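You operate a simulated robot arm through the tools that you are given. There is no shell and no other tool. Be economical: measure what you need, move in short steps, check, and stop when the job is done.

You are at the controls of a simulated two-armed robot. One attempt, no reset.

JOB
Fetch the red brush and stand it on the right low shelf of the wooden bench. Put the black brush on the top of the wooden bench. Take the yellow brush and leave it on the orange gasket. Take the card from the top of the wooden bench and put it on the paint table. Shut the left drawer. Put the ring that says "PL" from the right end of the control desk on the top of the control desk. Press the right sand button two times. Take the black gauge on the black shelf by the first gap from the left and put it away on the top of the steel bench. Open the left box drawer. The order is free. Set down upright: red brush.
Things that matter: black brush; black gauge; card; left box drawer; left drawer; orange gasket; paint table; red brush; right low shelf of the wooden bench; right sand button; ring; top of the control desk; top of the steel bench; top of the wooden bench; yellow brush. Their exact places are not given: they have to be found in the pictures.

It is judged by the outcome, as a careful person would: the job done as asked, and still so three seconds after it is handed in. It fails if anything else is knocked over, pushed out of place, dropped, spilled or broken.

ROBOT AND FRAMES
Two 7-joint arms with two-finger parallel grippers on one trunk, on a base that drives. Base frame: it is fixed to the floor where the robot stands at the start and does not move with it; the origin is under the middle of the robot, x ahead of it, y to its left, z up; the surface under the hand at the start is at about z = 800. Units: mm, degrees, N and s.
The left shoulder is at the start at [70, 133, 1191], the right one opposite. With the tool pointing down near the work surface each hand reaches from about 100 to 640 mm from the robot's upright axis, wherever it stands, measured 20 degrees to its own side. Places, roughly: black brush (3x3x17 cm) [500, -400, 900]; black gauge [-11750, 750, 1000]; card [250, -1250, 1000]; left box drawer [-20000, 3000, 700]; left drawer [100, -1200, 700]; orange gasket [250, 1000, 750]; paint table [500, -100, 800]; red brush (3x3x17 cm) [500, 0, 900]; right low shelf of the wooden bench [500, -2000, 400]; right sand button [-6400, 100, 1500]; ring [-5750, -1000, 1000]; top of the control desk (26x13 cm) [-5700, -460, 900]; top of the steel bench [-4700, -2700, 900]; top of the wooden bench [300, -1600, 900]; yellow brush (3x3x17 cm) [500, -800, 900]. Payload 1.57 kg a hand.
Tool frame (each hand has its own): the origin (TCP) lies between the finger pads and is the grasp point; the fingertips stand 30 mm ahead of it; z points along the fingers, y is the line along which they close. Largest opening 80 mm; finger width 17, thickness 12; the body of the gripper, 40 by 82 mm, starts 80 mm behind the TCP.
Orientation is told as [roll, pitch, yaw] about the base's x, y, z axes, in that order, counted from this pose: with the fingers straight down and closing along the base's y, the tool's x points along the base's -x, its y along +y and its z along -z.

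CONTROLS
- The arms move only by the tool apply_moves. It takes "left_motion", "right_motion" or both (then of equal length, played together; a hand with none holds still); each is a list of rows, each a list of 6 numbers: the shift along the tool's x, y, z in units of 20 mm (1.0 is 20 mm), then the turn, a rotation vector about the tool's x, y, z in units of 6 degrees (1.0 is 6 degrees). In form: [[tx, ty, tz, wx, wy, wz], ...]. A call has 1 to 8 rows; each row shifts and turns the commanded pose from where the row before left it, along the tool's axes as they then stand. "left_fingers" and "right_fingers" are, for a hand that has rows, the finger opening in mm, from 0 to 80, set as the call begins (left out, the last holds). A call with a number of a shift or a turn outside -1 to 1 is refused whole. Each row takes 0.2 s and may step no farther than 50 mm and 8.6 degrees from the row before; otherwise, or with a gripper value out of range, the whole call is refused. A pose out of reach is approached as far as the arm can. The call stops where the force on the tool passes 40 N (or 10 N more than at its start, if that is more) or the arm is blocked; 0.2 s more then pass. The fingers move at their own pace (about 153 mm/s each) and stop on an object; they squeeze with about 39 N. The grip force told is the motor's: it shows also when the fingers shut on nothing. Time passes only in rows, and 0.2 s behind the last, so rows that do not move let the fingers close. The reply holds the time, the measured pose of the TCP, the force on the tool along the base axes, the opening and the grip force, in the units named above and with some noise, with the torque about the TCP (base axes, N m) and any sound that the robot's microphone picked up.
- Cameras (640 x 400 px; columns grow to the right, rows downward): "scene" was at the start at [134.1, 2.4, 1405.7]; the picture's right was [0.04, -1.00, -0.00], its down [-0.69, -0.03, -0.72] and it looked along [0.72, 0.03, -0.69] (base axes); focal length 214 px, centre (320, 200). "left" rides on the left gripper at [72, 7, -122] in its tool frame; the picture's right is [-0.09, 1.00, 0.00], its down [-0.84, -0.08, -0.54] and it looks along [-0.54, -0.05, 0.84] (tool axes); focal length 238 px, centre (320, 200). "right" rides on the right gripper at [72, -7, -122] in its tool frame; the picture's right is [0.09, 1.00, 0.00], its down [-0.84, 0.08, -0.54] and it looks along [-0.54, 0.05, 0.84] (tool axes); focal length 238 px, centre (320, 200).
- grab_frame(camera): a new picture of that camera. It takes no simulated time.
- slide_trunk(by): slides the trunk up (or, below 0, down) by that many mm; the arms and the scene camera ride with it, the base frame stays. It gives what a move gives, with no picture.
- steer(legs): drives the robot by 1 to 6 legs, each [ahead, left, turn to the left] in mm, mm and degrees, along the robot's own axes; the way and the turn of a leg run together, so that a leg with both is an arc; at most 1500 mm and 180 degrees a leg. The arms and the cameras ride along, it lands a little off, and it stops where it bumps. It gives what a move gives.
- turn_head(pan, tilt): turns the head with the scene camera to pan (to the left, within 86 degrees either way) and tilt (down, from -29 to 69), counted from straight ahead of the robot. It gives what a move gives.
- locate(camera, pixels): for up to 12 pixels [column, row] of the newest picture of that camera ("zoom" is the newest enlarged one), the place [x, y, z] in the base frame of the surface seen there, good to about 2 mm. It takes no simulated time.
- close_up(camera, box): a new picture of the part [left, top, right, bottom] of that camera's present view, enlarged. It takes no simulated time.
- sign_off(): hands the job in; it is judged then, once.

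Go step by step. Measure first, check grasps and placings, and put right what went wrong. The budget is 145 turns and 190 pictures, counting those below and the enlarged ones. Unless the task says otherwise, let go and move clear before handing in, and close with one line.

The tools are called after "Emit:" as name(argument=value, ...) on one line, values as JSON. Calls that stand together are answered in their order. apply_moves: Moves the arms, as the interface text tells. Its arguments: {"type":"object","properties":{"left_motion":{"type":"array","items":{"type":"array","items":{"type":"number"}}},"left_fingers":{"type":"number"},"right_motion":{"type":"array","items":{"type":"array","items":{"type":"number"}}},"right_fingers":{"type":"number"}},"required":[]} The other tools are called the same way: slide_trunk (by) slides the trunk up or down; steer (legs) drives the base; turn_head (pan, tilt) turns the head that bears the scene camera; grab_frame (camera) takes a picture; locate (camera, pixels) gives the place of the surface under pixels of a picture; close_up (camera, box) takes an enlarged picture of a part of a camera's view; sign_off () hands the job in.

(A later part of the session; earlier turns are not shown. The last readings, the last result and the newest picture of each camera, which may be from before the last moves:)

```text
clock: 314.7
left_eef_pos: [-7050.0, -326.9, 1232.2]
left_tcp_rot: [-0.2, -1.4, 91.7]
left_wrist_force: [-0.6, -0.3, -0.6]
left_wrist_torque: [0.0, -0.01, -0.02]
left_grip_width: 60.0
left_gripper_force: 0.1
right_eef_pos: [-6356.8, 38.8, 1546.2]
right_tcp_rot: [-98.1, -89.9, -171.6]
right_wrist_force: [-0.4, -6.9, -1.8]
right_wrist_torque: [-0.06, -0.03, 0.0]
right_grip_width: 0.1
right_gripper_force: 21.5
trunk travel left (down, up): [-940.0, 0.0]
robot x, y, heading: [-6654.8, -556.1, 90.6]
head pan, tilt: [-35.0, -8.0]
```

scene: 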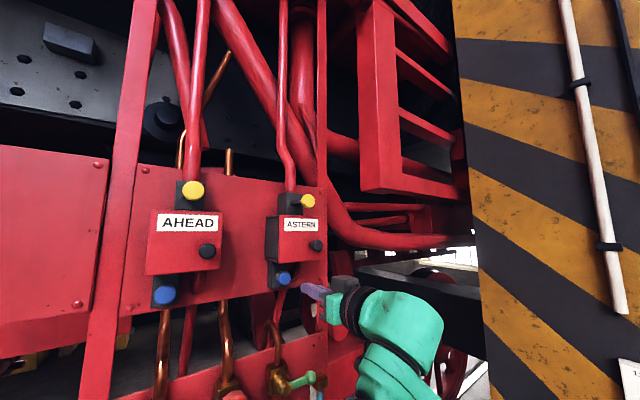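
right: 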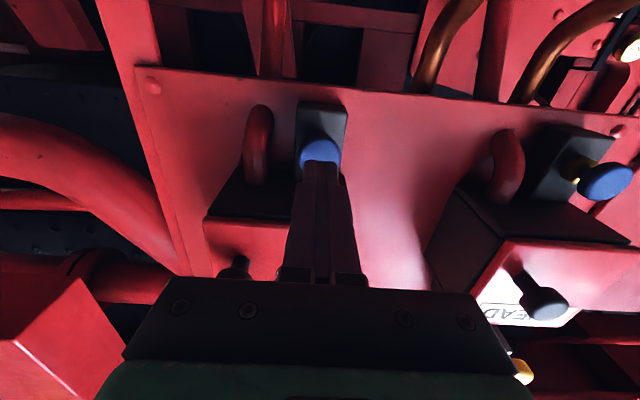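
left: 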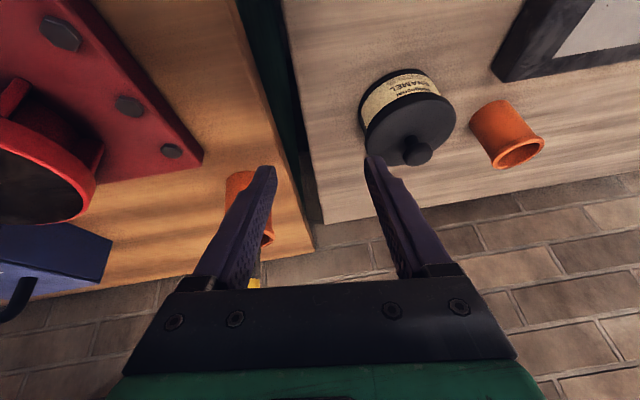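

Second click. I'll withdraw, fold the hand back to fingers-down and drive on along the aisle.

Emit:
apply_moves(right_motion=[[0, 0, -0.8, 0, 0, 0], [0, 0, -1, 0, 0, 0], [0, 0, -1, 0, 0, 0], [0, 0, -1, 0, 0, 0], [0, 0, -1, 0, 0, 0]])

Emit:
steer(legs=[[-440, 0, 0], [0, 0, 89.5]])

Emit:
apply_moves(right_motion=[[1, 0, 0, 0, 1, 0], [1, 0, 0, 0, 1, 0], [1, 0, 0, 0, 1, 0], [1, 0, 0, 0, 1, 0], [1, 0, 0, 0, 1, 0], [1, 0, 0, 0, 1, 0], [1, 0, 0, 0, 1, 0], [1, 0, 0, 0, 1, 0]])

Emit:
turn_head(pan=0, tilt=12)

Emit:
grab_frame(camera="scene")

```text
clock: 315.9
left_eef_pos: [-7051.6, -324.7, 1232.1]
left_tcp_rot: [-0.2, -1.3, 91.7]
left_wrist_force: [0.6, 0.5, -0.2]
left_wrist_torque: [0.01, -0.02, 0.0]
left_grip_width: 59.7
left_gripper_force: 0.2
right_eef_pos: [-6356.3, -55.0, 1543.8]
right_tcp_rot: [-49.3, -89.9, 139.5]
right_wrist_force: [-0.4, -0.5, 0.2]
right_wrist_torque: [0.03, -0.02, -0.03]
right_grip_width: 0.3
right_gripper_force: 21.3
trunk travel left (down, up): [-940.0, 0.0]
robot x, y, heading: [-6656.3, -562.9, 90.1]
head pan, tilt: [-35.0, -8.0]
```

```text
clock: 322.4
left_eef_pos: [-6877.8, -1405.8, 1233.2]
left_tcp_rot: [-0.2, -1.3, -177.3]
left_wrist_force: [-0.2, -0.5, 0.0]
left_wrist_torque: [-0.03, -0.01, 0.0]
left_grip_width: 60.3
left_gripper_force: 0.1
right_eef_pos: [-7161.0, -714.8, 1543.9]
right_tcp_rot: [-32.5, -89.9, -146.2]
right_wrist_force: [-0.4, -0.1, 0.1]
right_wrist_torque: [-0.01, -0.04, -0.03]
right_grip_width: 0.0
right_gripper_force: 21.7
trunk travel left (down, up): [-940.0, 0.0]
robot x, y, heading: [-6646.1, -1003.7, -178.9]
head pan, tilt: [-35.0, -8.0]
```

```text
clock: 324.2
left_eef_pos: [-6877.2, -1404.6, 1231.3]
left_tcp_rot: [-0.2, -1.3, -177.4]
left_wrist_force: [0.5, 0.4, 0.1]
left_wrist_torque: [-0.01, 0.04, -0.01]
left_grip_width: 60.0
left_gripper_force: 0.1
right_eef_pos: [-7105.1, -712.0, 1398.3]
right_tcp_rot: [-0.1, -41.9, -178.6]
right_wrist_force: [0.9, 0.3, 0.3]
right_wrist_torque: [-0.01, 0.01, -0.01]
right_grip_width: 0.0
right_gripper_force: 21.4
trunk travel left (down, up): [-940.0, 0.0]
robot x, y, heading: [-6649.7, -1001.1, -179.4]
head pan, tilt: [-35.0, -8.0]
```

```text
clock: 325.2
left_eef_pos: [-6877.5, -1406.9, 1231.2]
left_tcp_rot: [-0.2, -1.3, -177.3]
left_wrist_force: [1.1, 0.0, 0.4]
left_wrist_torque: [0.01, 0.03, 0.01]
left_grip_width: 59.9
left_gripper_force: 0.0
right_eef_pos: [-7105.6, -713.7, 1398.3]
right_tcp_rot: [0.0, -41.9, -178.7]
right_wrist_force: [0.2, -0.2, -1.2]
right_wrist_torque: [0.01, 0.05, -0.03]
right_grip_width: 0.0
right_gripper_force: 21.7
trunk travel left (down, up): [-940.0, 0.0]
robot x, y, heading: [-6646.9, -1002.2, -178.9]
head pan, tilt: [0.0, 12.0]
```

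```text
74 pictures are left
```

scene: 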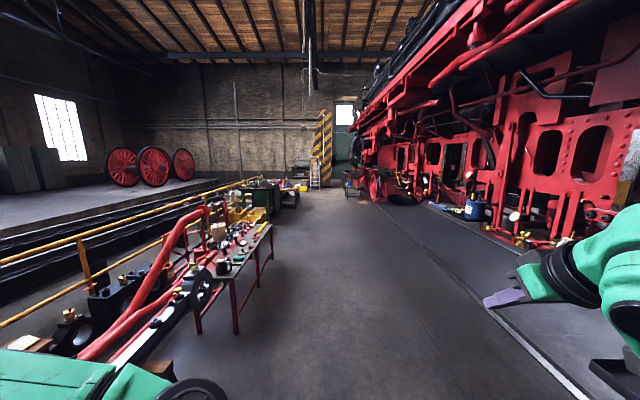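

The lane ahead is clear. I'll finish folding the hand and drive 4.2 m on.

Emit:
apply_moves(right_motion=[[0.5, 0, 0.8, 0, 1, 0], [0.5, 0, 0.8, 0, 1, 0], [0.5, 0, 0.9, 0, 1, 0], [0, 0, 1, 0, 1, 0], [0, 0, 1, 0, 1, 0], [0, 0, 1, 0, 1, 0], [0, 0, 1, 0, 1, 0]])

Emit:
steer(legs=[[1400, 0, -0.8], [1400, 0, 0], [1400, 0, 0]])

Emit:
turn_head(pan=-40, tilt=15)

Emit:
grab_frame(camera="scene")

Emit:
turn_head(pan=0, tilt=12)

Emit:
grab_frame(camera="scene")

```text
clock: 326.8
left_eef_pos: [-6878.6, -1406.0, 1230.6]
left_tcp_rot: [-0.1, -1.2, -177.3]
left_wrist_force: [-0.1, 0.2, 0.3]
left_wrist_torque: [0.02, -0.02, -0.02]
left_grip_width: 60.1
left_gripper_force: 0.0
right_eef_pos: [-7131.1, -714.0, 1263.8]
right_tcp_rot: [-0.2, 0.4, -178.8]
right_wrist_force: [0.2, 0.0, 0.4]
right_wrist_torque: [0.02, -0.01, -0.03]
right_grip_width: 0.0
right_gripper_force: 21.2
trunk travel left (down, up): [-940.0, 0.0]
robot x, y, heading: [-6648.9, -999.2, -179.3]
head pan, tilt: [0.0, 12.0]
```

```text
clock: 346.9
left_eef_pos: [-11078.3, -1436.7, 1231.8]
left_tcp_rot: [-0.2, -1.2, -178.0]
left_wrist_force: [0.8, 0.5, -0.4]
left_wrist_torque: [0.03, -0.04, 0.01]
left_grip_width: 60.1
left_gripper_force: 0.1
right_eef_pos: [-11322.2, -740.4, 1263.9]
right_tcp_rot: [-0.1, 0.1, -179.5]
right_wrist_force: [-0.4, 0.5, 0.0]
right_wrist_torque: [0.0, 0.0, -0.01]
right_grip_width: 0.3
right_gripper_force: 22.2
trunk travel left (down, up): [-940.0, 0.0]
robot x, y, heading: [-10842.9, -1034.2, -179.8]
head pan, tilt: [0.0, 12.0]
```

```text
clock: 348.0
left_eef_pos: [-11079.5, -1437.0, 1232.2]
left_tcp_rot: [-0.3, -1.4, -178.0]
left_wrist_force: [-0.3, -0.7, 0.4]
left_wrist_torque: [0.01, 0.01, -0.01]
left_grip_width: 60.1
left_gripper_force: 0.0
right_eef_pos: [-11322.9, -741.8, 1263.3]
right_tcp_rot: [-0.2, 0.0, -179.5]
right_wrist_force: [-0.7, -0.2, -0.3]
right_wrist_torque: [0.04, 0.04, 0.0]
right_grip_width: 0.0
right_gripper_force: 21.2
trunk travel left (down, up): [-940.0, 0.0]
robot x, y, heading: [-10845.8, -1031.6, -179.7]
head pan, tilt: [-40.0, 15.0]
```

```text
73 pictures are left
```

scene: 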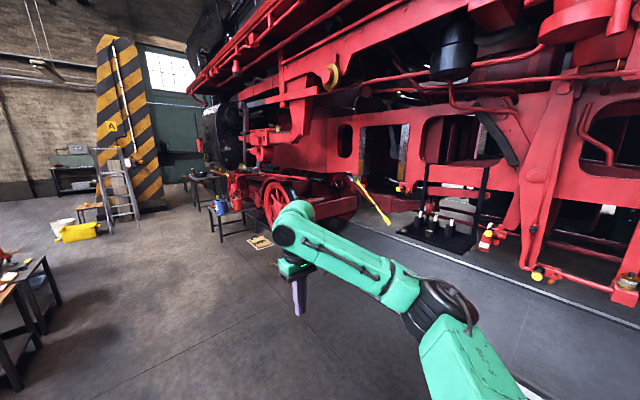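

```text
clock: 349.1
left_eef_pos: [-11079.1, -1437.0, 1231.8]
left_tcp_rot: [-0.1, -1.4, -178.2]
left_wrist_force: [-0.2, 0.1, 0.2]
left_wrist_torque: [0.01, 0.01, 0.01]
left_grip_width: 59.7
left_gripper_force: 0.1
right_eef_pos: [-11322.7, -740.9, 1263.8]
right_tcp_rot: [-0.1, 0.1, -179.6]
right_wrist_force: [1.0, -0.4, -1.1]
right_wrist_torque: [0.01, 0.02, -0.01]
right_grip_width: 0.0
right_gripper_force: 21.0
trunk travel left (down, up): [-940.0, 0.0]
robot x, y, heading: [-10844.6, -1035.7, -179.7]
head pan, tilt: [0.0, 12.0]
```

```text
72 pictures are left
```

scene: 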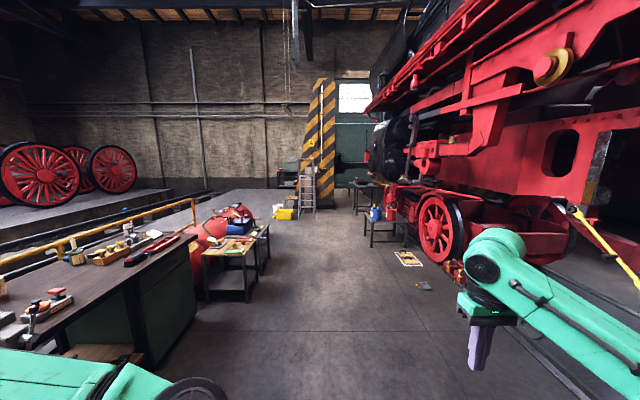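

A black hanging shelf with small objects shows under the loco at (440,225) in the panned view. I'll turn the head back and zoom.

Emit:
turn_head(pan=-60, tilt=15)

Emit:
close_up(camera="scene", box=[220, 130, 420, 270])

Emit:
grab_frame(camera="scene")

```text
clock: 350.4
left_eef_pos: [-11079.8, -1436.5, 1232.1]
left_tcp_rot: [-0.2, -1.3, -178.1]
left_wrist_force: [-0.5, -1.1, 0.2]
left_wrist_torque: [0.01, -0.01, -0.02]
left_grip_width: 60.0
left_gripper_force: 0.0
right_eef_pos: [-11322.3, -741.5, 1263.2]
right_tcp_rot: [-0.1, 0.1, -179.6]
right_wrist_force: [0.3, 1.0, 0.1]
right_wrist_torque: [0.01, 0.0, -0.02]
right_grip_width: 0.0
right_gripper_force: 21.4
trunk travel left (down, up): [-940.0, 0.0]
robot x, y, heading: [-10844.7, -1037.0, -179.6]
head pan, tilt: [-60.0, 15.0]
```

```text
2.86 times, centred on (320, 200) of scene
```

zoom: 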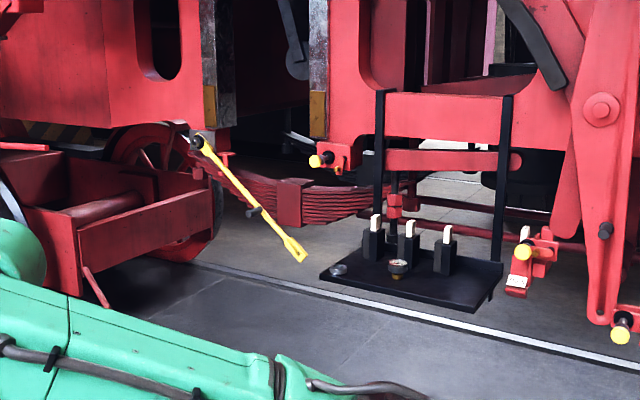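

```text
70 pictures are left
```

scene: 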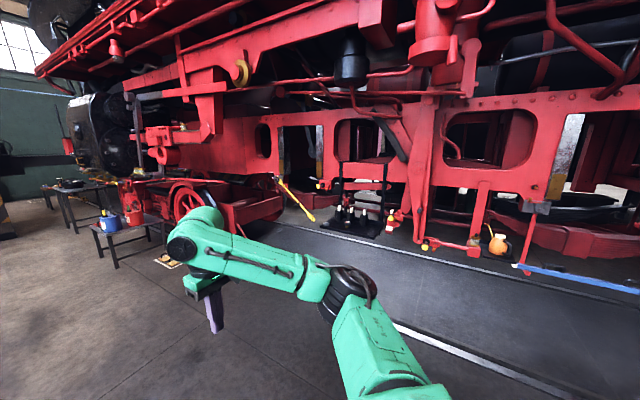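

Emit:
locate(camera="zoom", pixels=[[397, 265], [397, 275], [338, 270], [372, 245], [409, 250], [445, 255], [330, 280], [470, 305], [497, 268], [380, 120], [505, 130], [300, 250]])

Emit:
close_up(camera="scene", box=[310, 180, 400, 250])

```text
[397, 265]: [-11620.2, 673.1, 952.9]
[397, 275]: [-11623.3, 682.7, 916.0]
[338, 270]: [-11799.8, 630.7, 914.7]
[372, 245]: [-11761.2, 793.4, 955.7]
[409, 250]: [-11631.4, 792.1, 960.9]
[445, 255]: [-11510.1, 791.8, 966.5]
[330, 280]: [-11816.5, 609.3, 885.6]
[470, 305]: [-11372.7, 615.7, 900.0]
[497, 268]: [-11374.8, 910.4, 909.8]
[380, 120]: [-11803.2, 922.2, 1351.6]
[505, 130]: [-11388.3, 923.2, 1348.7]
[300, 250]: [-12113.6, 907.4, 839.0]
```

```text
5.71 times, centred on (355, 215) of scene
```

zoom: 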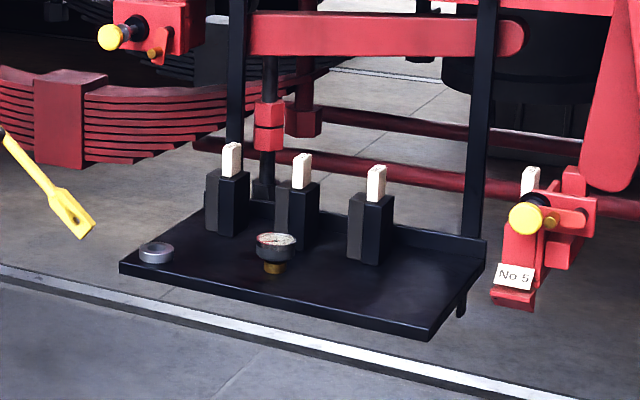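

The black gauge stands at (-11622,678), base about z 905. I'll do the far box drawer first and collect the gauge on the way back. I'll check the lane ahead.

Emit:
turn_head(pan=0, tilt=12)

Emit:
close_up(camera="scene", box=[190, 120, 450, 290])

Emit:
locate(camera="zoom", pixels=[[150, 330], [205, 300], [235, 225], [290, 235], [320, 235], [400, 230], [430, 270], [480, 285], [545, 310], [330, 150], [260, 150], [380, 160]])

```text
clock: 351.7
left_eef_pos: [-11078.6, -1436.9, 1232.9]
left_tcp_rot: [-0.2, -1.3, -178.0]
left_wrist_force: [0.3, -1.5, -0.4]
left_wrist_torque: [-0.02, -0.04, 0.03]
left_grip_width: 60.1
left_gripper_force: 0.0
right_eef_pos: [-11322.2, -741.5, 1264.3]
right_tcp_rot: [-0.1, 0.0, -179.5]
right_wrist_force: [-0.5, 0.7, -0.1]
right_wrist_torque: [-0.01, 0.02, 0.0]
right_grip_width: 0.0
right_gripper_force: 21.5
trunk travel left (down, up): [-940.0, 0.0]
robot x, y, heading: [-10842.5, -1035.3, -179.8]
head pan, tilt: [0.0, 12.0]
```

```text
2.35 times, centred on (320, 205) of scene
```

zoom: 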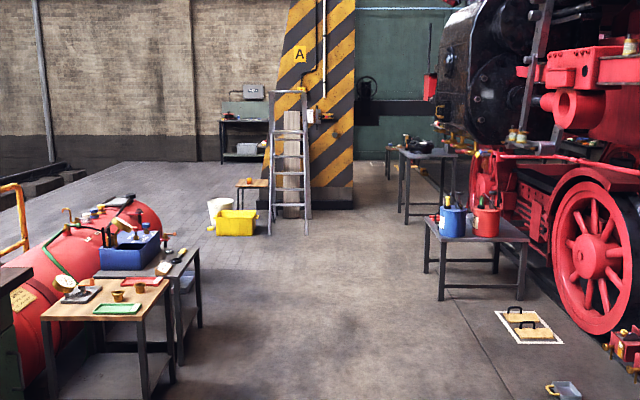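

```text
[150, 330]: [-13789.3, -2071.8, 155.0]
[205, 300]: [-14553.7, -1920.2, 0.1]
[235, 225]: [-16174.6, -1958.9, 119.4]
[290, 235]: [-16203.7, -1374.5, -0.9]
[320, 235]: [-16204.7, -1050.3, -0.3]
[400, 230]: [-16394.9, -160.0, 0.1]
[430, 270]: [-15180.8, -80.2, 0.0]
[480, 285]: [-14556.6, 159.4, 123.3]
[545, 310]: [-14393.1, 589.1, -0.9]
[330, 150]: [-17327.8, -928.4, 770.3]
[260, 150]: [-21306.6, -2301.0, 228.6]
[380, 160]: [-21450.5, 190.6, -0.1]
```

Emit:
steer(legs=[[1400, 0, 0], [1300, 0, 0], [1000, 0, 0]])

Emit:
turn_head(pan=-10, tilt=15)

Emit:
grab_frame(camera="scene")

```text
clock: 369.6
left_eef_pos: [-14793.8, -1405.4, 1232.6]
left_tcp_rot: [-0.2, -1.4, -179.1]
left_wrist_force: [0.1, 0.2, 0.2]
left_wrist_torque: [-0.01, 0.01, 0.01]
left_grip_width: 60.1
left_gripper_force: 0.0
right_eef_pos: [-15025.6, -704.8, 1263.8]
right_tcp_rot: [-0.2, 0.0, 179.5]
right_wrist_force: [-0.2, -0.5, 0.4]
right_wrist_torque: [0.0, 0.05, 0.04]
right_grip_width: 0.1
right_gripper_force: 20.9
trunk travel left (down, up): [-940.0, 0.0]
robot x, y, heading: [-14554.7, -1004.1, 179.4]
head pan, tilt: [0.0, 12.0]
```

```text
clock: 370.3
left_eef_pos: [-14793.9, -1404.7, 1231.7]
left_tcp_rot: [-0.2, -1.3, -179.0]
left_wrist_force: [0.1, -0.1, 0.1]
left_wrist_torque: [0.02, 0.01, -0.01]
left_grip_width: 60.0
left_gripper_force: 0.0
right_eef_pos: [-15025.8, -703.7, 1264.6]
right_tcp_rot: [-0.1, 0.1, 179.5]
right_wrist_force: [-0.9, -0.9, -0.2]
right_wrist_torque: [0.01, 0.02, -0.01]
right_grip_width: 0.0
right_gripper_force: 21.2
trunk travel left (down, up): [-940.0, 0.0]
robot x, y, heading: [-14553.6, -1007.0, 179.4]
head pan, tilt: [-10.0, 15.0]
```

```text
67 pictures are left
```

scene: 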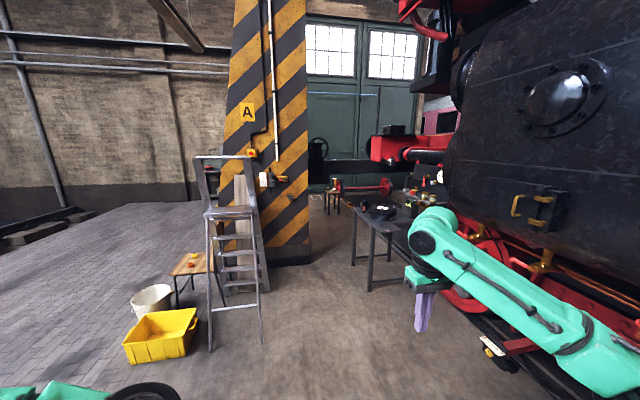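

Emit:
locate(camera="scene", pixels=[[262, 340], [290, 262], [312, 258], [308, 240], [368, 288], [355, 255], [330, 215], [345, 215], [325, 280], [352, 205], [400, 215], [385, 165]])

Emit:
close_up(camera="scene", box=[290, 140, 450, 260])

```text
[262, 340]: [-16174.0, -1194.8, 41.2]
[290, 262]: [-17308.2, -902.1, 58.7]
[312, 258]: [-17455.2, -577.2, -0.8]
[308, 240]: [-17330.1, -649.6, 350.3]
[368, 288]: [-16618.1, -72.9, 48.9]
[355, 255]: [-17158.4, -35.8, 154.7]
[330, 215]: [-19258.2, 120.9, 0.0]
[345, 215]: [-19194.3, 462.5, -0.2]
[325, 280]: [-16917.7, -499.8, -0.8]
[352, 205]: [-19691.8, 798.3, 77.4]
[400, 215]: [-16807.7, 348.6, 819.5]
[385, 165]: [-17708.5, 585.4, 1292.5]
```

```text
3.33 times, centred on (370, 200) of scene
```

zoom: 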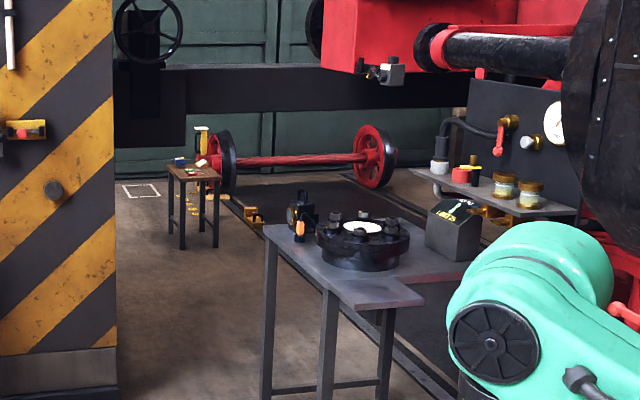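

The gap between pillar (y≤-577) and table (y≥-73) is passable at y≈-310 if I face +y and move sideways, keeping the arms over the table side. I'll do that.

Emit:
steer(legs=[[0, 0, -89.4], [0, 1300, 0], [690, 0, 0]])

Emit:
turn_head(pan=60, tilt=20)

Emit:
grab_frame(camera="scene")

```text
clock: 383.0
left_eef_pos: [-16253.0, -291.4, 1231.7]
left_tcp_rot: [-0.2, -1.4, 91.5]
left_wrist_force: [-0.1, -0.4, -0.2]
left_wrist_torque: [0.02, 0.02, 0.0]
left_grip_width: 60.2
left_gripper_force: 0.2
right_eef_pos: [-15555.3, -56.8, 1267.6]
right_tcp_rot: [-0.3, 0.6, 90.5]
right_wrist_force: [-0.2, -9.2, -4.4]
right_wrist_torque: [0.93, 0.08, -0.11]
right_grip_width: 0.0
right_gripper_force: 21.3
trunk travel left (down, up): [-940.0, 0.0]
robot x, y, heading: [-15851.8, -522.8, 90.1]
head pan, tilt: [-10.0, 15.0]
stopped in leg 3: the force on the tool passed its limit at 252 N (the readings are from after the stop); the commanded pose is now the measured one
```

```text
clock: 384.4
left_eef_pos: [-16253.6, -290.7, 1232.9]
left_tcp_rot: [-0.3, -1.4, 91.6]
left_wrist_force: [0.5, 0.2, 0.6]
left_wrist_torque: [0.03, -0.02, 0.01]
left_grip_width: 60.2
left_gripper_force: 0.1
right_eef_pos: [-15555.2, -57.1, 1268.8]
right_tcp_rot: [-0.3, 0.5, 90.4]
right_wrist_force: [1.0, -1.9, 0.5]
right_wrist_torque: [0.21, 0.06, 0.01]
right_grip_width: 0.2
right_gripper_force: 21.0
trunk travel left (down, up): [-940.0, 0.0]
robot x, y, heading: [-15849.4, -526.5, 90.0]
head pan, tilt: [60.0, 20.0]
```

```text
65 pictures are left
```

scene: 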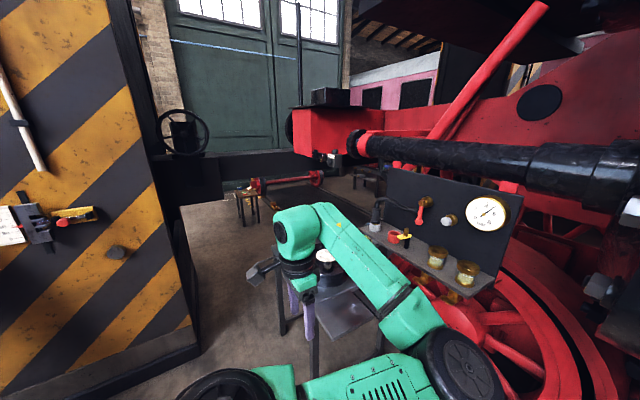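

The right hand touched something at y≈-57, probably the loco. I'll look at it.

Emit:
turn_head(pan=-25, tilt=15)

Emit:
grab_frame(camera="scene")

Emit:
grab_frame(camera="right")

```text
clock: 386.0
left_eef_pos: [-16254.1, -290.9, 1232.6]
left_tcp_rot: [-0.3, -1.3, 91.5]
left_wrist_force: [0.2, 0.6, 0.6]
left_wrist_torque: [-0.01, -0.02, -0.01]
left_grip_width: 59.7
left_gripper_force: 0.0
right_eef_pos: [-15554.6, -57.1, 1269.4]
right_tcp_rot: [-0.3, 0.6, 90.4]
right_wrist_force: [-0.4, -0.2, -0.4]
right_wrist_torque: [-0.02, 0.01, 0.01]
right_grip_width: 0.0
right_gripper_force: 21.3
trunk travel left (down, up): [-940.0, 0.0]
robot x, y, heading: [-15850.3, -524.8, 90.2]
head pan, tilt: [-25.0, 15.0]
```

```text
64 pictures are left
```

scene: 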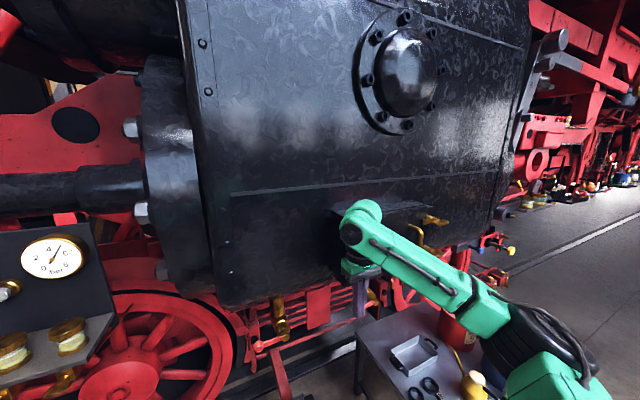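

```text
63 pictures are left
```

right: 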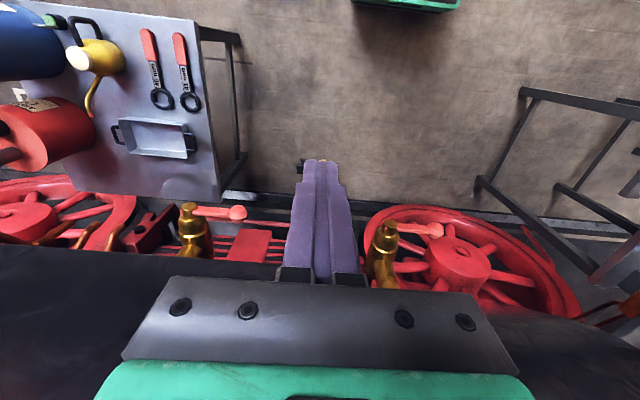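

The hand only touched the fixed cylinder block, between two cocks; nothing moved. I'll back off, retract the right arm, and go through the gap.

Emit:
steer(legs=[[-150, 0, 0]])

Emit:
apply_moves(right_motion=[[1, 0, 0, 0, 0, 0], [1, 0, 0, 0, 0, 0], [1, 0, 0, 0, 0, 0], [1, 0, 0, 0, 0, 0], [1, 0, 0, 0, 0, 0], [1, 0, 0, 0, 0, 0], [1, 0, 0, 0, 0, 0], [1, 0, 0, 0, 0, 0]])

Emit:
apply_moves(right_motion=[[1, 0, 0, 0, 0, 0], [1, 0, 0, 0, 0, 0], [1, 0, 0, 0, 0, 0]])

Emit:
steer(legs=[[330, 0, 0], [0, 1300, 0], [0, 1200, 0]])

Emit:
turn_head(pan=0, tilt=12)

Emit:
grab_frame(camera="scene")

```text
clock: 387.4
left_eef_pos: [-16253.0, -436.1, 1230.8]
left_tcp_rot: [-0.1, -1.2, 91.5]
left_wrist_force: [-0.4, -0.3, 0.6]
left_wrist_torque: [-0.03, 0.01, -0.01]
left_grip_width: 60.1
left_gripper_force: 0.0
right_eef_pos: [-15554.9, -203.2, 1264.9]
right_tcp_rot: [-0.3, 1.0, 90.7]
right_wrist_force: [1.0, 0.2, -0.4]
right_wrist_torque: [-0.02, 0.0, -0.01]
right_grip_width: 0.0
right_gripper_force: 21.6
trunk travel left (down, up): [-940.0, 0.0]
robot x, y, heading: [-15852.7, -678.7, 90.1]
head pan, tilt: [-25.0, 15.0]
```

```text
clock: 389.2
left_eef_pos: [-16252.7, -441.1, 1232.6]
left_tcp_rot: [-0.2, -1.4, 91.4]
left_wrist_force: [0.3, -0.1, -0.1]
left_wrist_torque: [-0.02, 0.01, 0.04]
left_grip_width: 60.1
left_gripper_force: 0.0
right_eef_pos: [-15553.2, -369.0, 1268.3]
right_tcp_rot: [-0.3, 0.9, 90.6]
right_wrist_force: [-0.7, -0.9, 0.3]
right_wrist_torque: [0.02, 0.0, 0.0]
right_grip_width: 0.1
right_gripper_force: 21.6
trunk travel left (down, up): [-940.0, 0.0]
robot x, y, heading: [-15853.2, -679.5, 90.0]
head pan, tilt: [-25.0, 15.0]
```

```text
clock: 390.0
left_eef_pos: [-16253.1, -439.4, 1231.3]
left_tcp_rot: [-0.2, -1.2, 91.4]
left_wrist_force: [-0.1, 0.9, -0.1]
left_wrist_torque: [0.03, 0.0, -0.01]
left_grip_width: 59.9
left_gripper_force: 0.2
right_eef_pos: [-15553.5, -385.2, 1268.4]
right_tcp_rot: [-0.4, 0.9, 90.7]
right_wrist_force: [-1.1, 1.2, 0.4]
right_wrist_torque: [-0.01, -0.02, 0.04]
right_grip_width: 0.1
right_gripper_force: 22.0
right hand out of reach, approached as far as the arm can: row 2, 3
trunk travel left (down, up): [-940.0, 0.0]
robot x, y, heading: [-15856.3, -676.3, 90.0]
head pan, tilt: [-25.0, 15.0]
```

```text
clock: 392.2
left_eef_pos: [-16254.8, -113.3, 1230.6]
left_tcp_rot: [-0.3, -1.4, 91.5]
left_wrist_force: [0.1, -0.1, 1.2]
left_wrist_torque: [-0.01, 0.02, 0.01]
left_grip_width: 60.2
left_gripper_force: 0.0
right_eef_pos: [-15555.4, -59.7, 1269.7]
right_tcp_rot: [-0.4, 1.0, 90.6]
right_wrist_force: [0.1, -0.6, 0.7]
right_wrist_torque: [-0.01, -0.02, 0.0]
right_grip_width: 0.1
right_gripper_force: 21.1
trunk travel left (down, up): [-940.0, 0.0]
robot x, y, heading: [-15848.4, -350.8, 90.1]
head pan, tilt: [-25.0, 15.0]
stopped in leg 1: the force on the tool passed its limit at 102 N (the readings are from after the stop); the commanded pose is now the measured one
```

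```text
clock: 393.1
left_eef_pos: [-16253.6, -114.9, 1231.6]
left_tcp_rot: [-0.3, -1.3, 91.7]
left_wrist_force: [-0.1, -0.9, 0.3]
left_wrist_torque: [0.02, 0.02, -0.03]
left_grip_width: 60.2
left_gripper_force: 0.0
right_eef_pos: [-15554.2, -61.0, 1268.9]
right_tcp_rot: [-0.4, 1.0, 90.7]
right_wrist_force: [-0.5, -0.4, 1.0]
right_wrist_torque: [0.01, 0.0, 0.0]
right_grip_width: 0.4
right_gripper_force: 21.5
trunk travel left (down, up): [-940.0, 0.0]
robot x, y, heading: [-15854.1, -348.8, 90.3]
head pan, tilt: [0.0, 12.0]
```

```text
62 pictures are left
```

scene: 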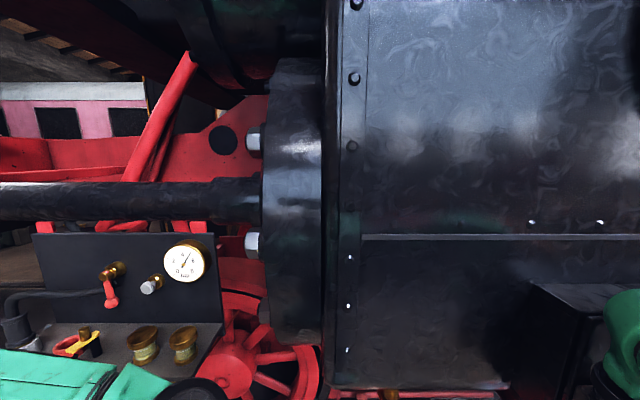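

I'll step back 65, slide left past the cylinder, then go through the gap.

Emit:
steer(legs=[[-65, 0, 0], [0, 520, 0], [75, 0, 0], [0, 1000, 0], [0, 950, 0]])

Emit:
grab_frame(camera="scene")

```text
clock: 403.7
left_eef_pos: [-17934.5, -51.6, 1240.6]
left_tcp_rot: [1.0, -0.9, 89.2]
left_wrist_force: [0.0, -0.5, -0.1]
left_wrist_torque: [0.02, -0.02, 0.01]
left_grip_width: 60.1
left_gripper_force: 0.0
right_eef_pos: [-17231.5, -29.1, 1260.0]
right_tcp_rot: [1.1, 1.5, 88.4]
right_wrist_force: [0.4, 1.3, -0.3]
right_wrist_torque: [-0.02, -0.01, -0.03]
right_grip_width: 0.2
right_gripper_force: 21.1
trunk travel left (down, up): [-940.0, 0.0]
robot x, y, heading: [-17567.2, -315.4, 87.4]
head pan, tilt: [0.0, 12.0]
stopped in leg 5: the robot was blocked; the commanded pose is now the measured one
```

```text
61 pictures are left
```

scene: 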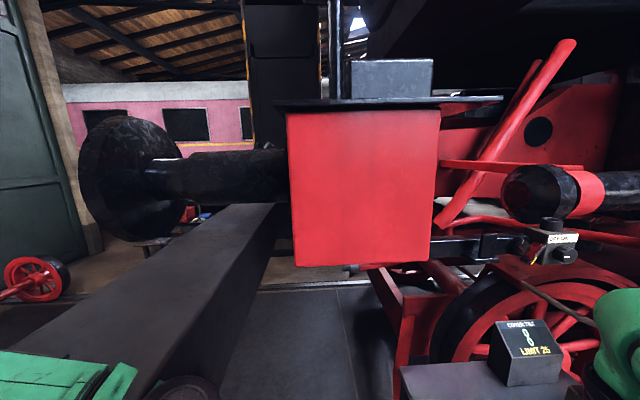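

The way is barred by the lift's cross beam (gray, at (180,300)). I'll measure it before choosing the route around the pillar.

Emit:
locate(camera="scene", pixels=[[180, 300], [230, 260], [255, 215], [120, 360], [260, 320], [45, 270]])

Emit:
turn_head(pan=80, tilt=20)

Emit:
grab_frame(camera="scene")

```text
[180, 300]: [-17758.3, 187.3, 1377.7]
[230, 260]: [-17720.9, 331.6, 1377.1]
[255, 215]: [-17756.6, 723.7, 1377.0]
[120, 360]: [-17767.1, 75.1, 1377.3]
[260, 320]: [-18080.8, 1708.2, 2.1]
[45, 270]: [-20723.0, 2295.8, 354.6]
```

```text
clock: 405.2
left_eef_pos: [-17933.7, -51.5, 1240.5]
left_tcp_rot: [1.2, -0.9, 89.0]
left_wrist_force: [-0.2, -0.3, -1.0]
left_wrist_torque: [0.03, 0.0, 0.0]
left_grip_width: 59.9
left_gripper_force: 0.1
right_eef_pos: [-17232.7, -28.3, 1258.5]
right_tcp_rot: [1.1, 1.4, 88.3]
right_wrist_force: [0.0, 0.4, 0.3]
right_wrist_torque: [0.01, 0.0, 0.0]
right_grip_width: 0.1
right_gripper_force: 21.1
trunk travel left (down, up): [-940.0, 0.0]
robot x, y, heading: [-17568.3, -312.4, 87.8]
head pan, tilt: [80.0, 20.0]
```

```text
60 pictures are left
```

scene: 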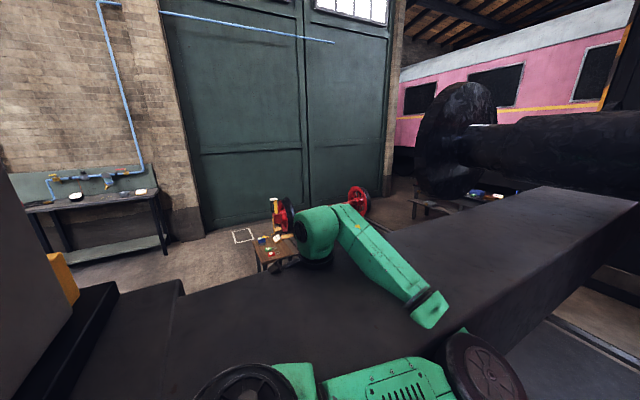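

Emit:
grab_frame(camera="left")

Emit:
locate(camera="scene", pixels=[[250, 290], [400, 300], [330, 330], [520, 240], [200, 340], [130, 320], [480, 300], [590, 215]])

```text
59 pictures are left
```

left: 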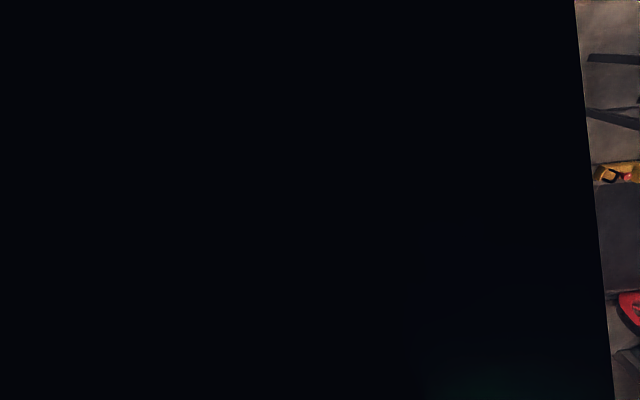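

```text
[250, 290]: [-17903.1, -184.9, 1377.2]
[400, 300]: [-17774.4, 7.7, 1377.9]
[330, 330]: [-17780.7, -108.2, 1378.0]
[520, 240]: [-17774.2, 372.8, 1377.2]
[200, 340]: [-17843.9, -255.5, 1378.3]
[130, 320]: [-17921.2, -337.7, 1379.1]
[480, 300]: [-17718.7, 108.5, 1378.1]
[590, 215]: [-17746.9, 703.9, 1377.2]
```

The hand has merely entered the beam's drawn hull. I'll retreat the same way and go around the pillar's other side.

Emit:
steer(legs=[[0, -620, 2], [0, -600, 0], [-80, 0, 0], [0, -520, 0], [-620, 0, 0], [0, -350, 0]])

Emit:
steer(legs=[[0, 0, 90]])

Emit:
turn_head(pan=35, tilt=18)

Emit:
grab_frame(camera="scene")

```text
clock: 420.0
left_eef_pos: [-15894.6, -813.6, 1228.1]
left_tcp_rot: [-0.9, -1.3, 91.1]
left_wrist_force: [0.0, 0.2, 0.7]
left_wrist_torque: [-0.01, -0.01, -0.03]
left_grip_width: 60.4
left_gripper_force: 0.0
right_eef_pos: [-15194.9, -766.8, 1271.0]
right_tcp_rot: [-0.9, 1.0, 90.3]
right_wrist_force: [0.2, -0.2, 0.2]
right_wrist_torque: [-0.02, -0.02, 0.01]
right_grip_width: 0.0
right_gripper_force: 21.9
trunk travel left (down, up): [-940.0, 0.0]
robot x, y, heading: [-15481.6, -1055.1, 89.8]
head pan, tilt: [80.0, 20.0]
```

```text
clock: 424.2
left_eef_pos: [-15724.9, -1458.5, 1229.4]
left_tcp_rot: [-0.7, -1.3, -179.2]
left_wrist_force: [1.0, 0.6, 0.6]
left_wrist_torque: [-0.02, -0.02, -0.03]
left_grip_width: 60.0
left_gripper_force: 0.2
right_eef_pos: [-15766.2, -759.8, 1270.5]
right_tcp_rot: [-0.7, 0.9, 179.9]
right_wrist_force: [0.6, -0.4, 0.1]
right_wrist_torque: [0.0, 0.0, -0.02]
right_grip_width: 0.0
right_gripper_force: 21.2
trunk travel left (down, up): [-940.0, 0.0]
robot x, y, heading: [-15480.4, -1052.8, 179.2]
head pan, tilt: [80.0, 20.0]
```

```text
clock: 425.3
left_eef_pos: [-15725.5, -1459.1, 1228.7]
left_tcp_rot: [-0.7, -1.3, -179.2]
left_wrist_force: [-1.2, 0.2, 0.3]
left_wrist_torque: [0.02, 0.01, -0.01]
left_grip_width: 60.2
left_gripper_force: 0.0
right_eef_pos: [-15766.6, -758.4, 1271.0]
right_tcp_rot: [-0.6, 0.9, 180.1]
right_wrist_force: [-1.0, -0.4, -0.2]
right_wrist_torque: [0.02, 0.02, 0.0]
right_grip_width: 0.0
right_gripper_force: 21.8
trunk travel left (down, up): [-940.0, 0.0]
robot x, y, heading: [-15482.6, -1051.1, 179.2]
head pan, tilt: [35.0, 18.0]
```

```text
58 pictures are left
```

scene: 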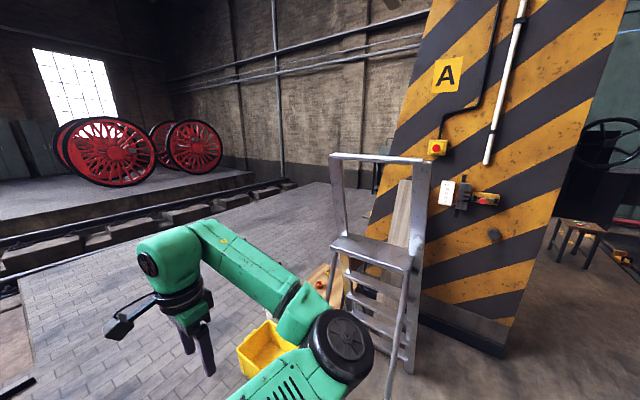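

Emit:
locate(camera="scene", pixels=[[245, 345], [310, 290], [100, 300], [250, 240], [345, 215], [215, 215], [30, 340], [300, 230]])

Emit:
turn_head(pan=70, tilt=30)

Emit:
grab_frame(camera="scene")

```text
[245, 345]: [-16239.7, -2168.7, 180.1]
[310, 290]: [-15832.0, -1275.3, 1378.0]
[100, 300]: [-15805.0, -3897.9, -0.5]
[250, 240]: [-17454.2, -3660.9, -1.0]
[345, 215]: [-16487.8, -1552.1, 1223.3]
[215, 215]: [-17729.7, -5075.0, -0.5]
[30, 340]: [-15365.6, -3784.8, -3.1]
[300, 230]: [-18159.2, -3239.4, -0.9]
```

```text
clock: 426.3
left_eef_pos: [-15724.9, -1459.5, 1229.0]
left_tcp_rot: [-0.6, -1.3, -179.1]
left_wrist_force: [0.2, 1.0, 0.9]
left_wrist_torque: [0.01, 0.04, 0.0]
left_grip_width: 60.1
left_gripper_force: 0.1
right_eef_pos: [-15767.1, -759.7, 1271.3]
right_tcp_rot: [-0.7, 1.1, 179.9]
right_wrist_force: [0.1, 0.8, -0.5]
right_wrist_torque: [-0.02, 0.03, 0.02]
right_grip_width: 0.0
right_gripper_force: 21.1
trunk travel left (down, up): [-940.0, 0.0]
robot x, y, heading: [-15481.9, -1053.7, 179.1]
head pan, tilt: [70.0, 30.0]
```

```text
57 pictures are left
```

scene: 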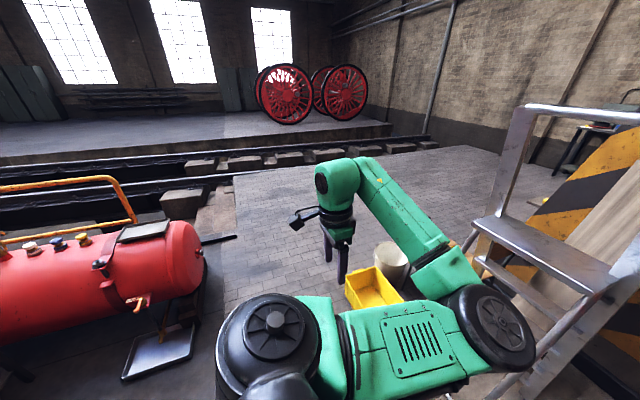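

Emit:
locate(camera="scene", pixels=[[204, 262], [185, 345], [130, 375], [376, 262], [352, 300], [345, 285], [235, 237], [410, 265], [280, 260]])

```text
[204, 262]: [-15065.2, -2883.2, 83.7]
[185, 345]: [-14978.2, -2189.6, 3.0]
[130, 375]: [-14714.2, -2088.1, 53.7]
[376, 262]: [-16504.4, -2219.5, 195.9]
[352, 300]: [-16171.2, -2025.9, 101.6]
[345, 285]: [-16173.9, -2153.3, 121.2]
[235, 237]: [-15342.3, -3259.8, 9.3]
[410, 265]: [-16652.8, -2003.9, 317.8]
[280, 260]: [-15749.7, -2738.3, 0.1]
```

Emit:
steer(legs=[[120, 0, 0.8], [0, 950, 0], [0, 950, 0], [1100, 0, 0], [1000, 0, 0], [1000, 0, 0]])

Emit:
turn_head(pan=-60, tilt=12)

Emit:
grab_frame(camera="scene")

```text
clock: 451.4
left_eef_pos: [-18937.3, -3342.3, 1228.8]
left_tcp_rot: [-0.7, -1.3, -178.7]
left_wrist_force: [0.6, 0.0, -0.2]
left_wrist_torque: [0.0, 0.01, -0.02]
left_grip_width: 60.0
left_gripper_force: 0.0
right_eef_pos: [-18987.0, -2644.4, 1271.6]
right_tcp_rot: [-0.7, 0.9, -179.5]
right_wrist_force: [-0.3, 0.4, -0.6]
right_wrist_torque: [-0.02, 0.02, -0.03]
right_grip_width: 0.0
right_gripper_force: 21.2
trunk travel left (down, up): [-940.0, 0.0]
robot x, y, heading: [-18701.0, -2931.3, 179.6]
head pan, tilt: [70.0, 30.0]
```

```text
clock: 453.5
left_eef_pos: [-18936.1, -3342.7, 1229.3]
left_tcp_rot: [-0.7, -1.2, -178.7]
left_wrist_force: [0.4, 0.1, 0.9]
left_wrist_torque: [-0.02, 0.02, 0.0]
left_grip_width: 59.7
left_gripper_force: 0.0
right_eef_pos: [-18987.3, -2643.1, 1271.2]
right_tcp_rot: [-0.8, 1.0, -179.6]
right_wrist_force: [0.2, 0.7, 0.6]
right_wrist_torque: [0.04, 0.01, -0.01]
right_grip_width: 0.0
right_gripper_force: 21.0
trunk travel left (down, up): [-940.0, 0.0]
robot x, y, heading: [-18699.2, -2932.3, 179.6]
head pan, tilt: [-60.0, 12.0]
```

```text
56 pictures are left
```

scene: 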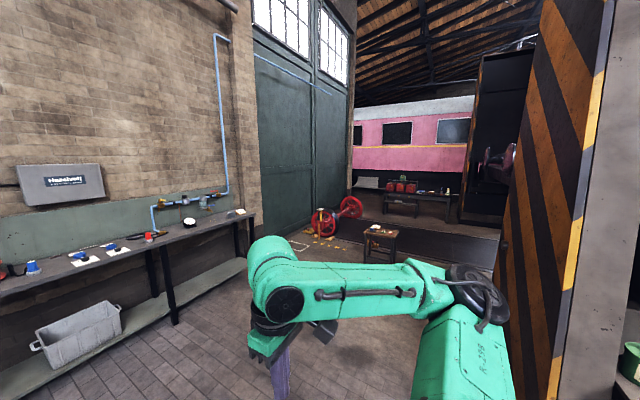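

Emit:
locate(camera="scene", pixels=[[380, 235], [370, 265], [345, 210], [400, 190], [420, 225], [450, 195], [390, 215], [250, 225], [175, 320], [320, 255], [495, 280], [320, 210]])

Emit:
close_up(camera="scene", box=[290, 150, 490, 280])

```text
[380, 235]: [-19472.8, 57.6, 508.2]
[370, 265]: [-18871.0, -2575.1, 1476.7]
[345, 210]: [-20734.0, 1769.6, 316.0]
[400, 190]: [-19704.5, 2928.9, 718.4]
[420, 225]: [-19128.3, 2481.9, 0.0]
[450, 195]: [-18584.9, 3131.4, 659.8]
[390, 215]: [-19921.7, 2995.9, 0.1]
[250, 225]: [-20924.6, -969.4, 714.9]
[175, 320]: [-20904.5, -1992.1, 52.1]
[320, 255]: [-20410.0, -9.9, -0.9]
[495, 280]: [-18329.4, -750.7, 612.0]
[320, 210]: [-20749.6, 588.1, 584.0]
```

```text
3.08 times, centred on (390, 215) of scene
```

zoom: 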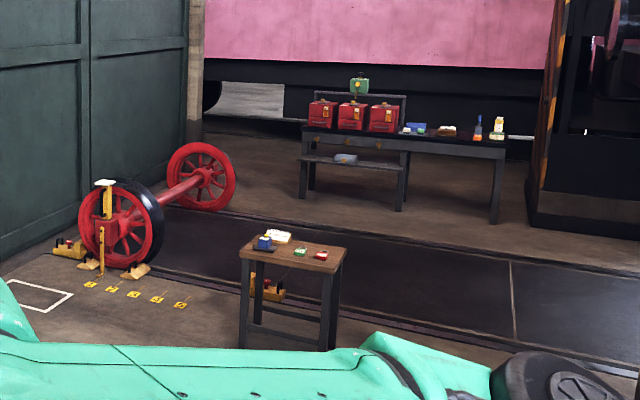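

The target is the left of three red boxes on the bench at about (-20000,2950). I'll turn to +y and drive between the small table and the pillar.

Emit:
steer(legs=[[0, 0, -89.6], [0, 160, 0], [1300, 0, 0], [1300, 0, 0], [1300, 0, 0]])

Emit:
turn_head(pan=20, tilt=20)

Emit:
grab_frame(camera="scene")

```text
clock: 477.1
left_eef_pos: [-19359.8, 1195.8, 1230.3]
left_tcp_rot: [-0.7, -1.3, 92.6]
left_wrist_force: [-0.2, -0.8, -1.2]
left_wrist_torque: [-0.01, -0.01, -0.01]
left_grip_width: 60.1
left_gripper_force: 0.0
right_eef_pos: [-18661.6, 1261.6, 1271.7]
right_tcp_rot: [-0.7, 0.8, 91.8]
right_wrist_force: [1.1, -0.5, 0.3]
right_wrist_torque: [0.01, 0.01, 0.0]
right_grip_width: 0.1
right_gripper_force: 21.5
trunk travel left (down, up): [-940.0, 0.0]
robot x, y, heading: [-18945.4, 968.5, 91.4]
head pan, tilt: [-60.0, 12.0]
```

```text
clock: 478.7
left_eef_pos: [-19359.1, 1196.3, 1230.1]
left_tcp_rot: [-0.7, -1.3, 92.6]
left_wrist_force: [0.2, 0.1, -0.3]
left_wrist_torque: [-0.02, -0.01, -0.01]
left_grip_width: 59.8
left_gripper_force: 0.0
right_eef_pos: [-18661.3, 1261.9, 1271.3]
right_tcp_rot: [-0.8, 1.0, 91.7]
right_wrist_force: [0.7, 0.5, 0.2]
right_wrist_torque: [0.02, -0.02, 0.01]
right_grip_width: 0.0
right_gripper_force: 20.9
trunk travel left (down, up): [-940.0, 0.0]
robot x, y, heading: [-18942.5, 966.7, 91.1]
head pan, tilt: [20.0, 20.0]
```

```text
54 pictures are left
```

scene: 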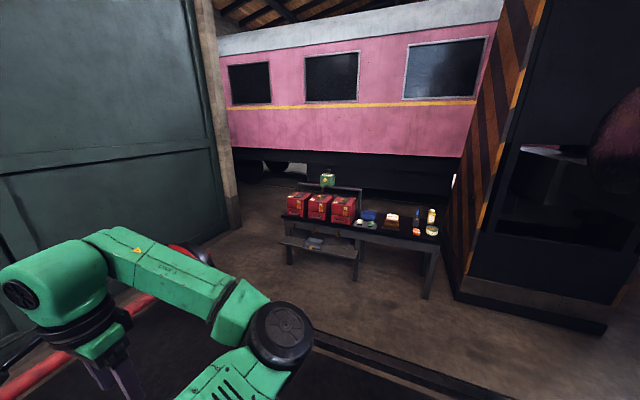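

Emit:
steer(legs=[[1050, 0, -1], [0, 450, 0]])

Emit:
turn_head(pan=25, tilt=35)

Emit:
grab_frame(camera="scene")

```text
clock: 486.4
left_eef_pos: [-19812.2, 2268.2, 1230.2]
left_tcp_rot: [-0.6, -1.3, 91.5]
left_wrist_force: [-0.4, 1.0, -0.7]
left_wrist_torque: [0.02, 0.0, -0.03]
left_grip_width: 60.1
left_gripper_force: 0.0
right_eef_pos: [-19112.3, 2318.9, 1270.5]
right_tcp_rot: [-0.6, 0.9, 90.6]
right_wrist_force: [0.2, 0.0, -0.6]
right_wrist_torque: [-0.02, 0.01, 0.01]
right_grip_width: 0.1
right_gripper_force: 21.1
trunk travel left (down, up): [-940.0, 0.0]
robot x, y, heading: [-19401.6, 2030.9, 89.9]
head pan, tilt: [20.0, 20.0]
```

```text
clock: 487.2
left_eef_pos: [-19813.2, 2267.1, 1228.9]
left_tcp_rot: [-0.7, -1.4, 91.4]
left_wrist_force: [0.0, 0.5, -0.4]
left_wrist_torque: [-0.04, 0.03, -0.04]
left_grip_width: 60.0
left_gripper_force: 0.0
right_eef_pos: [-19113.9, 2318.2, 1271.1]
right_tcp_rot: [-0.7, 0.9, 90.6]
right_wrist_force: [-0.4, 0.0, 1.3]
right_wrist_torque: [0.03, -0.01, 0.0]
right_grip_width: 0.0
right_gripper_force: 20.7
trunk travel left (down, up): [-940.0, 0.0]
robot x, y, heading: [-19402.6, 2030.6, 89.8]
head pan, tilt: [25.0, 35.0]
```

```text
53 pictures are left
```

scene: 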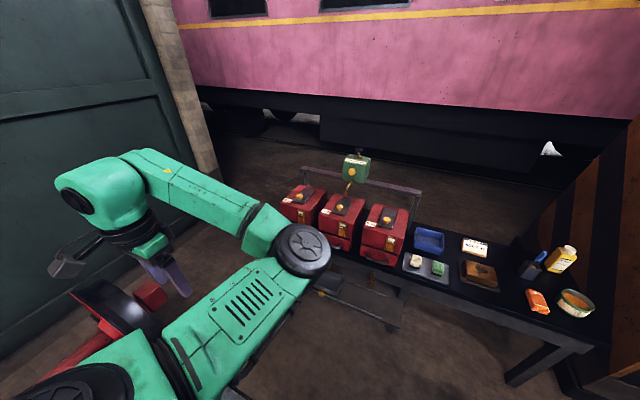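

Emit:
steer(legs=[[100, 420, 0]])

Emit:
turn_head(pan=0, tilt=40)

Emit:
grab_frame(camera="scene")

Emit:
close_up(camera="scene", box=[240, 140, 420, 270])

```text
clock: 489.8
left_eef_pos: [-20225.1, 2370.4, 1230.6]
left_tcp_rot: [-0.5, -1.3, 91.4]
left_wrist_force: [0.4, -0.1, 0.5]
left_wrist_torque: [0.01, 0.0, 0.03]
left_grip_width: 60.0
left_gripper_force: 0.1
right_eef_pos: [-19526.8, 2419.5, 1271.4]
right_tcp_rot: [-0.7, 0.9, 90.5]
right_wrist_force: [-0.2, 0.1, 0.5]
right_wrist_torque: [-0.01, 0.03, -0.01]
right_grip_width: 0.0
right_gripper_force: 21.3
trunk travel left (down, up): [-940.0, 0.0]
robot x, y, heading: [-19819.3, 2136.3, 89.9]
head pan, tilt: [25.0, 35.0]
```

```text
clock: 490.7
left_eef_pos: [-20227.5, 2371.5, 1229.5]
left_tcp_rot: [-0.8, -1.3, 91.3]
left_wrist_force: [-1.3, 0.7, 0.3]
left_wrist_torque: [-0.02, -0.02, 0.01]
left_grip_width: 60.2
left_gripper_force: 0.0
right_eef_pos: [-19530.1, 2420.1, 1270.8]
right_tcp_rot: [-0.7, 0.9, 90.5]
right_wrist_force: [-1.3, 0.5, 0.1]
right_wrist_torque: [0.04, -0.02, -0.01]
right_grip_width: 0.0
right_gripper_force: 21.5
trunk travel left (down, up): [-940.0, 0.0]
robot x, y, heading: [-19817.4, 2133.7, 89.7]
head pan, tilt: [0.0, 40.0]
```

```text
52 pictures are left
```

scene: 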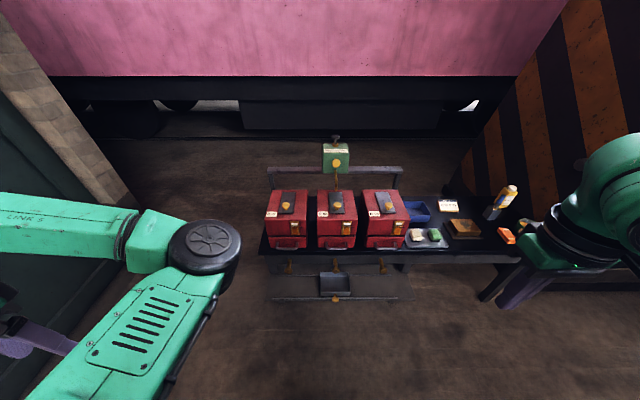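

```text
3.08 times, centred on (330, 205) of scene
```

zoom: 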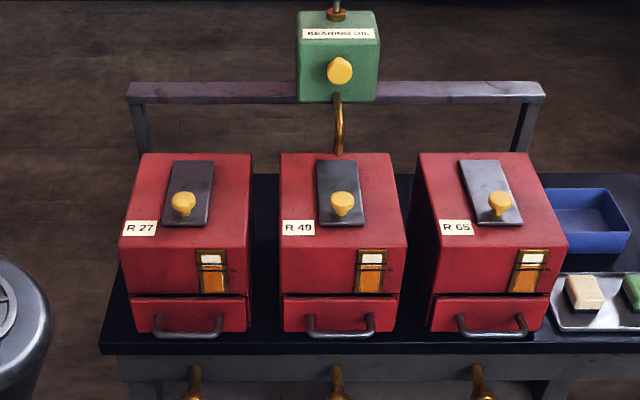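

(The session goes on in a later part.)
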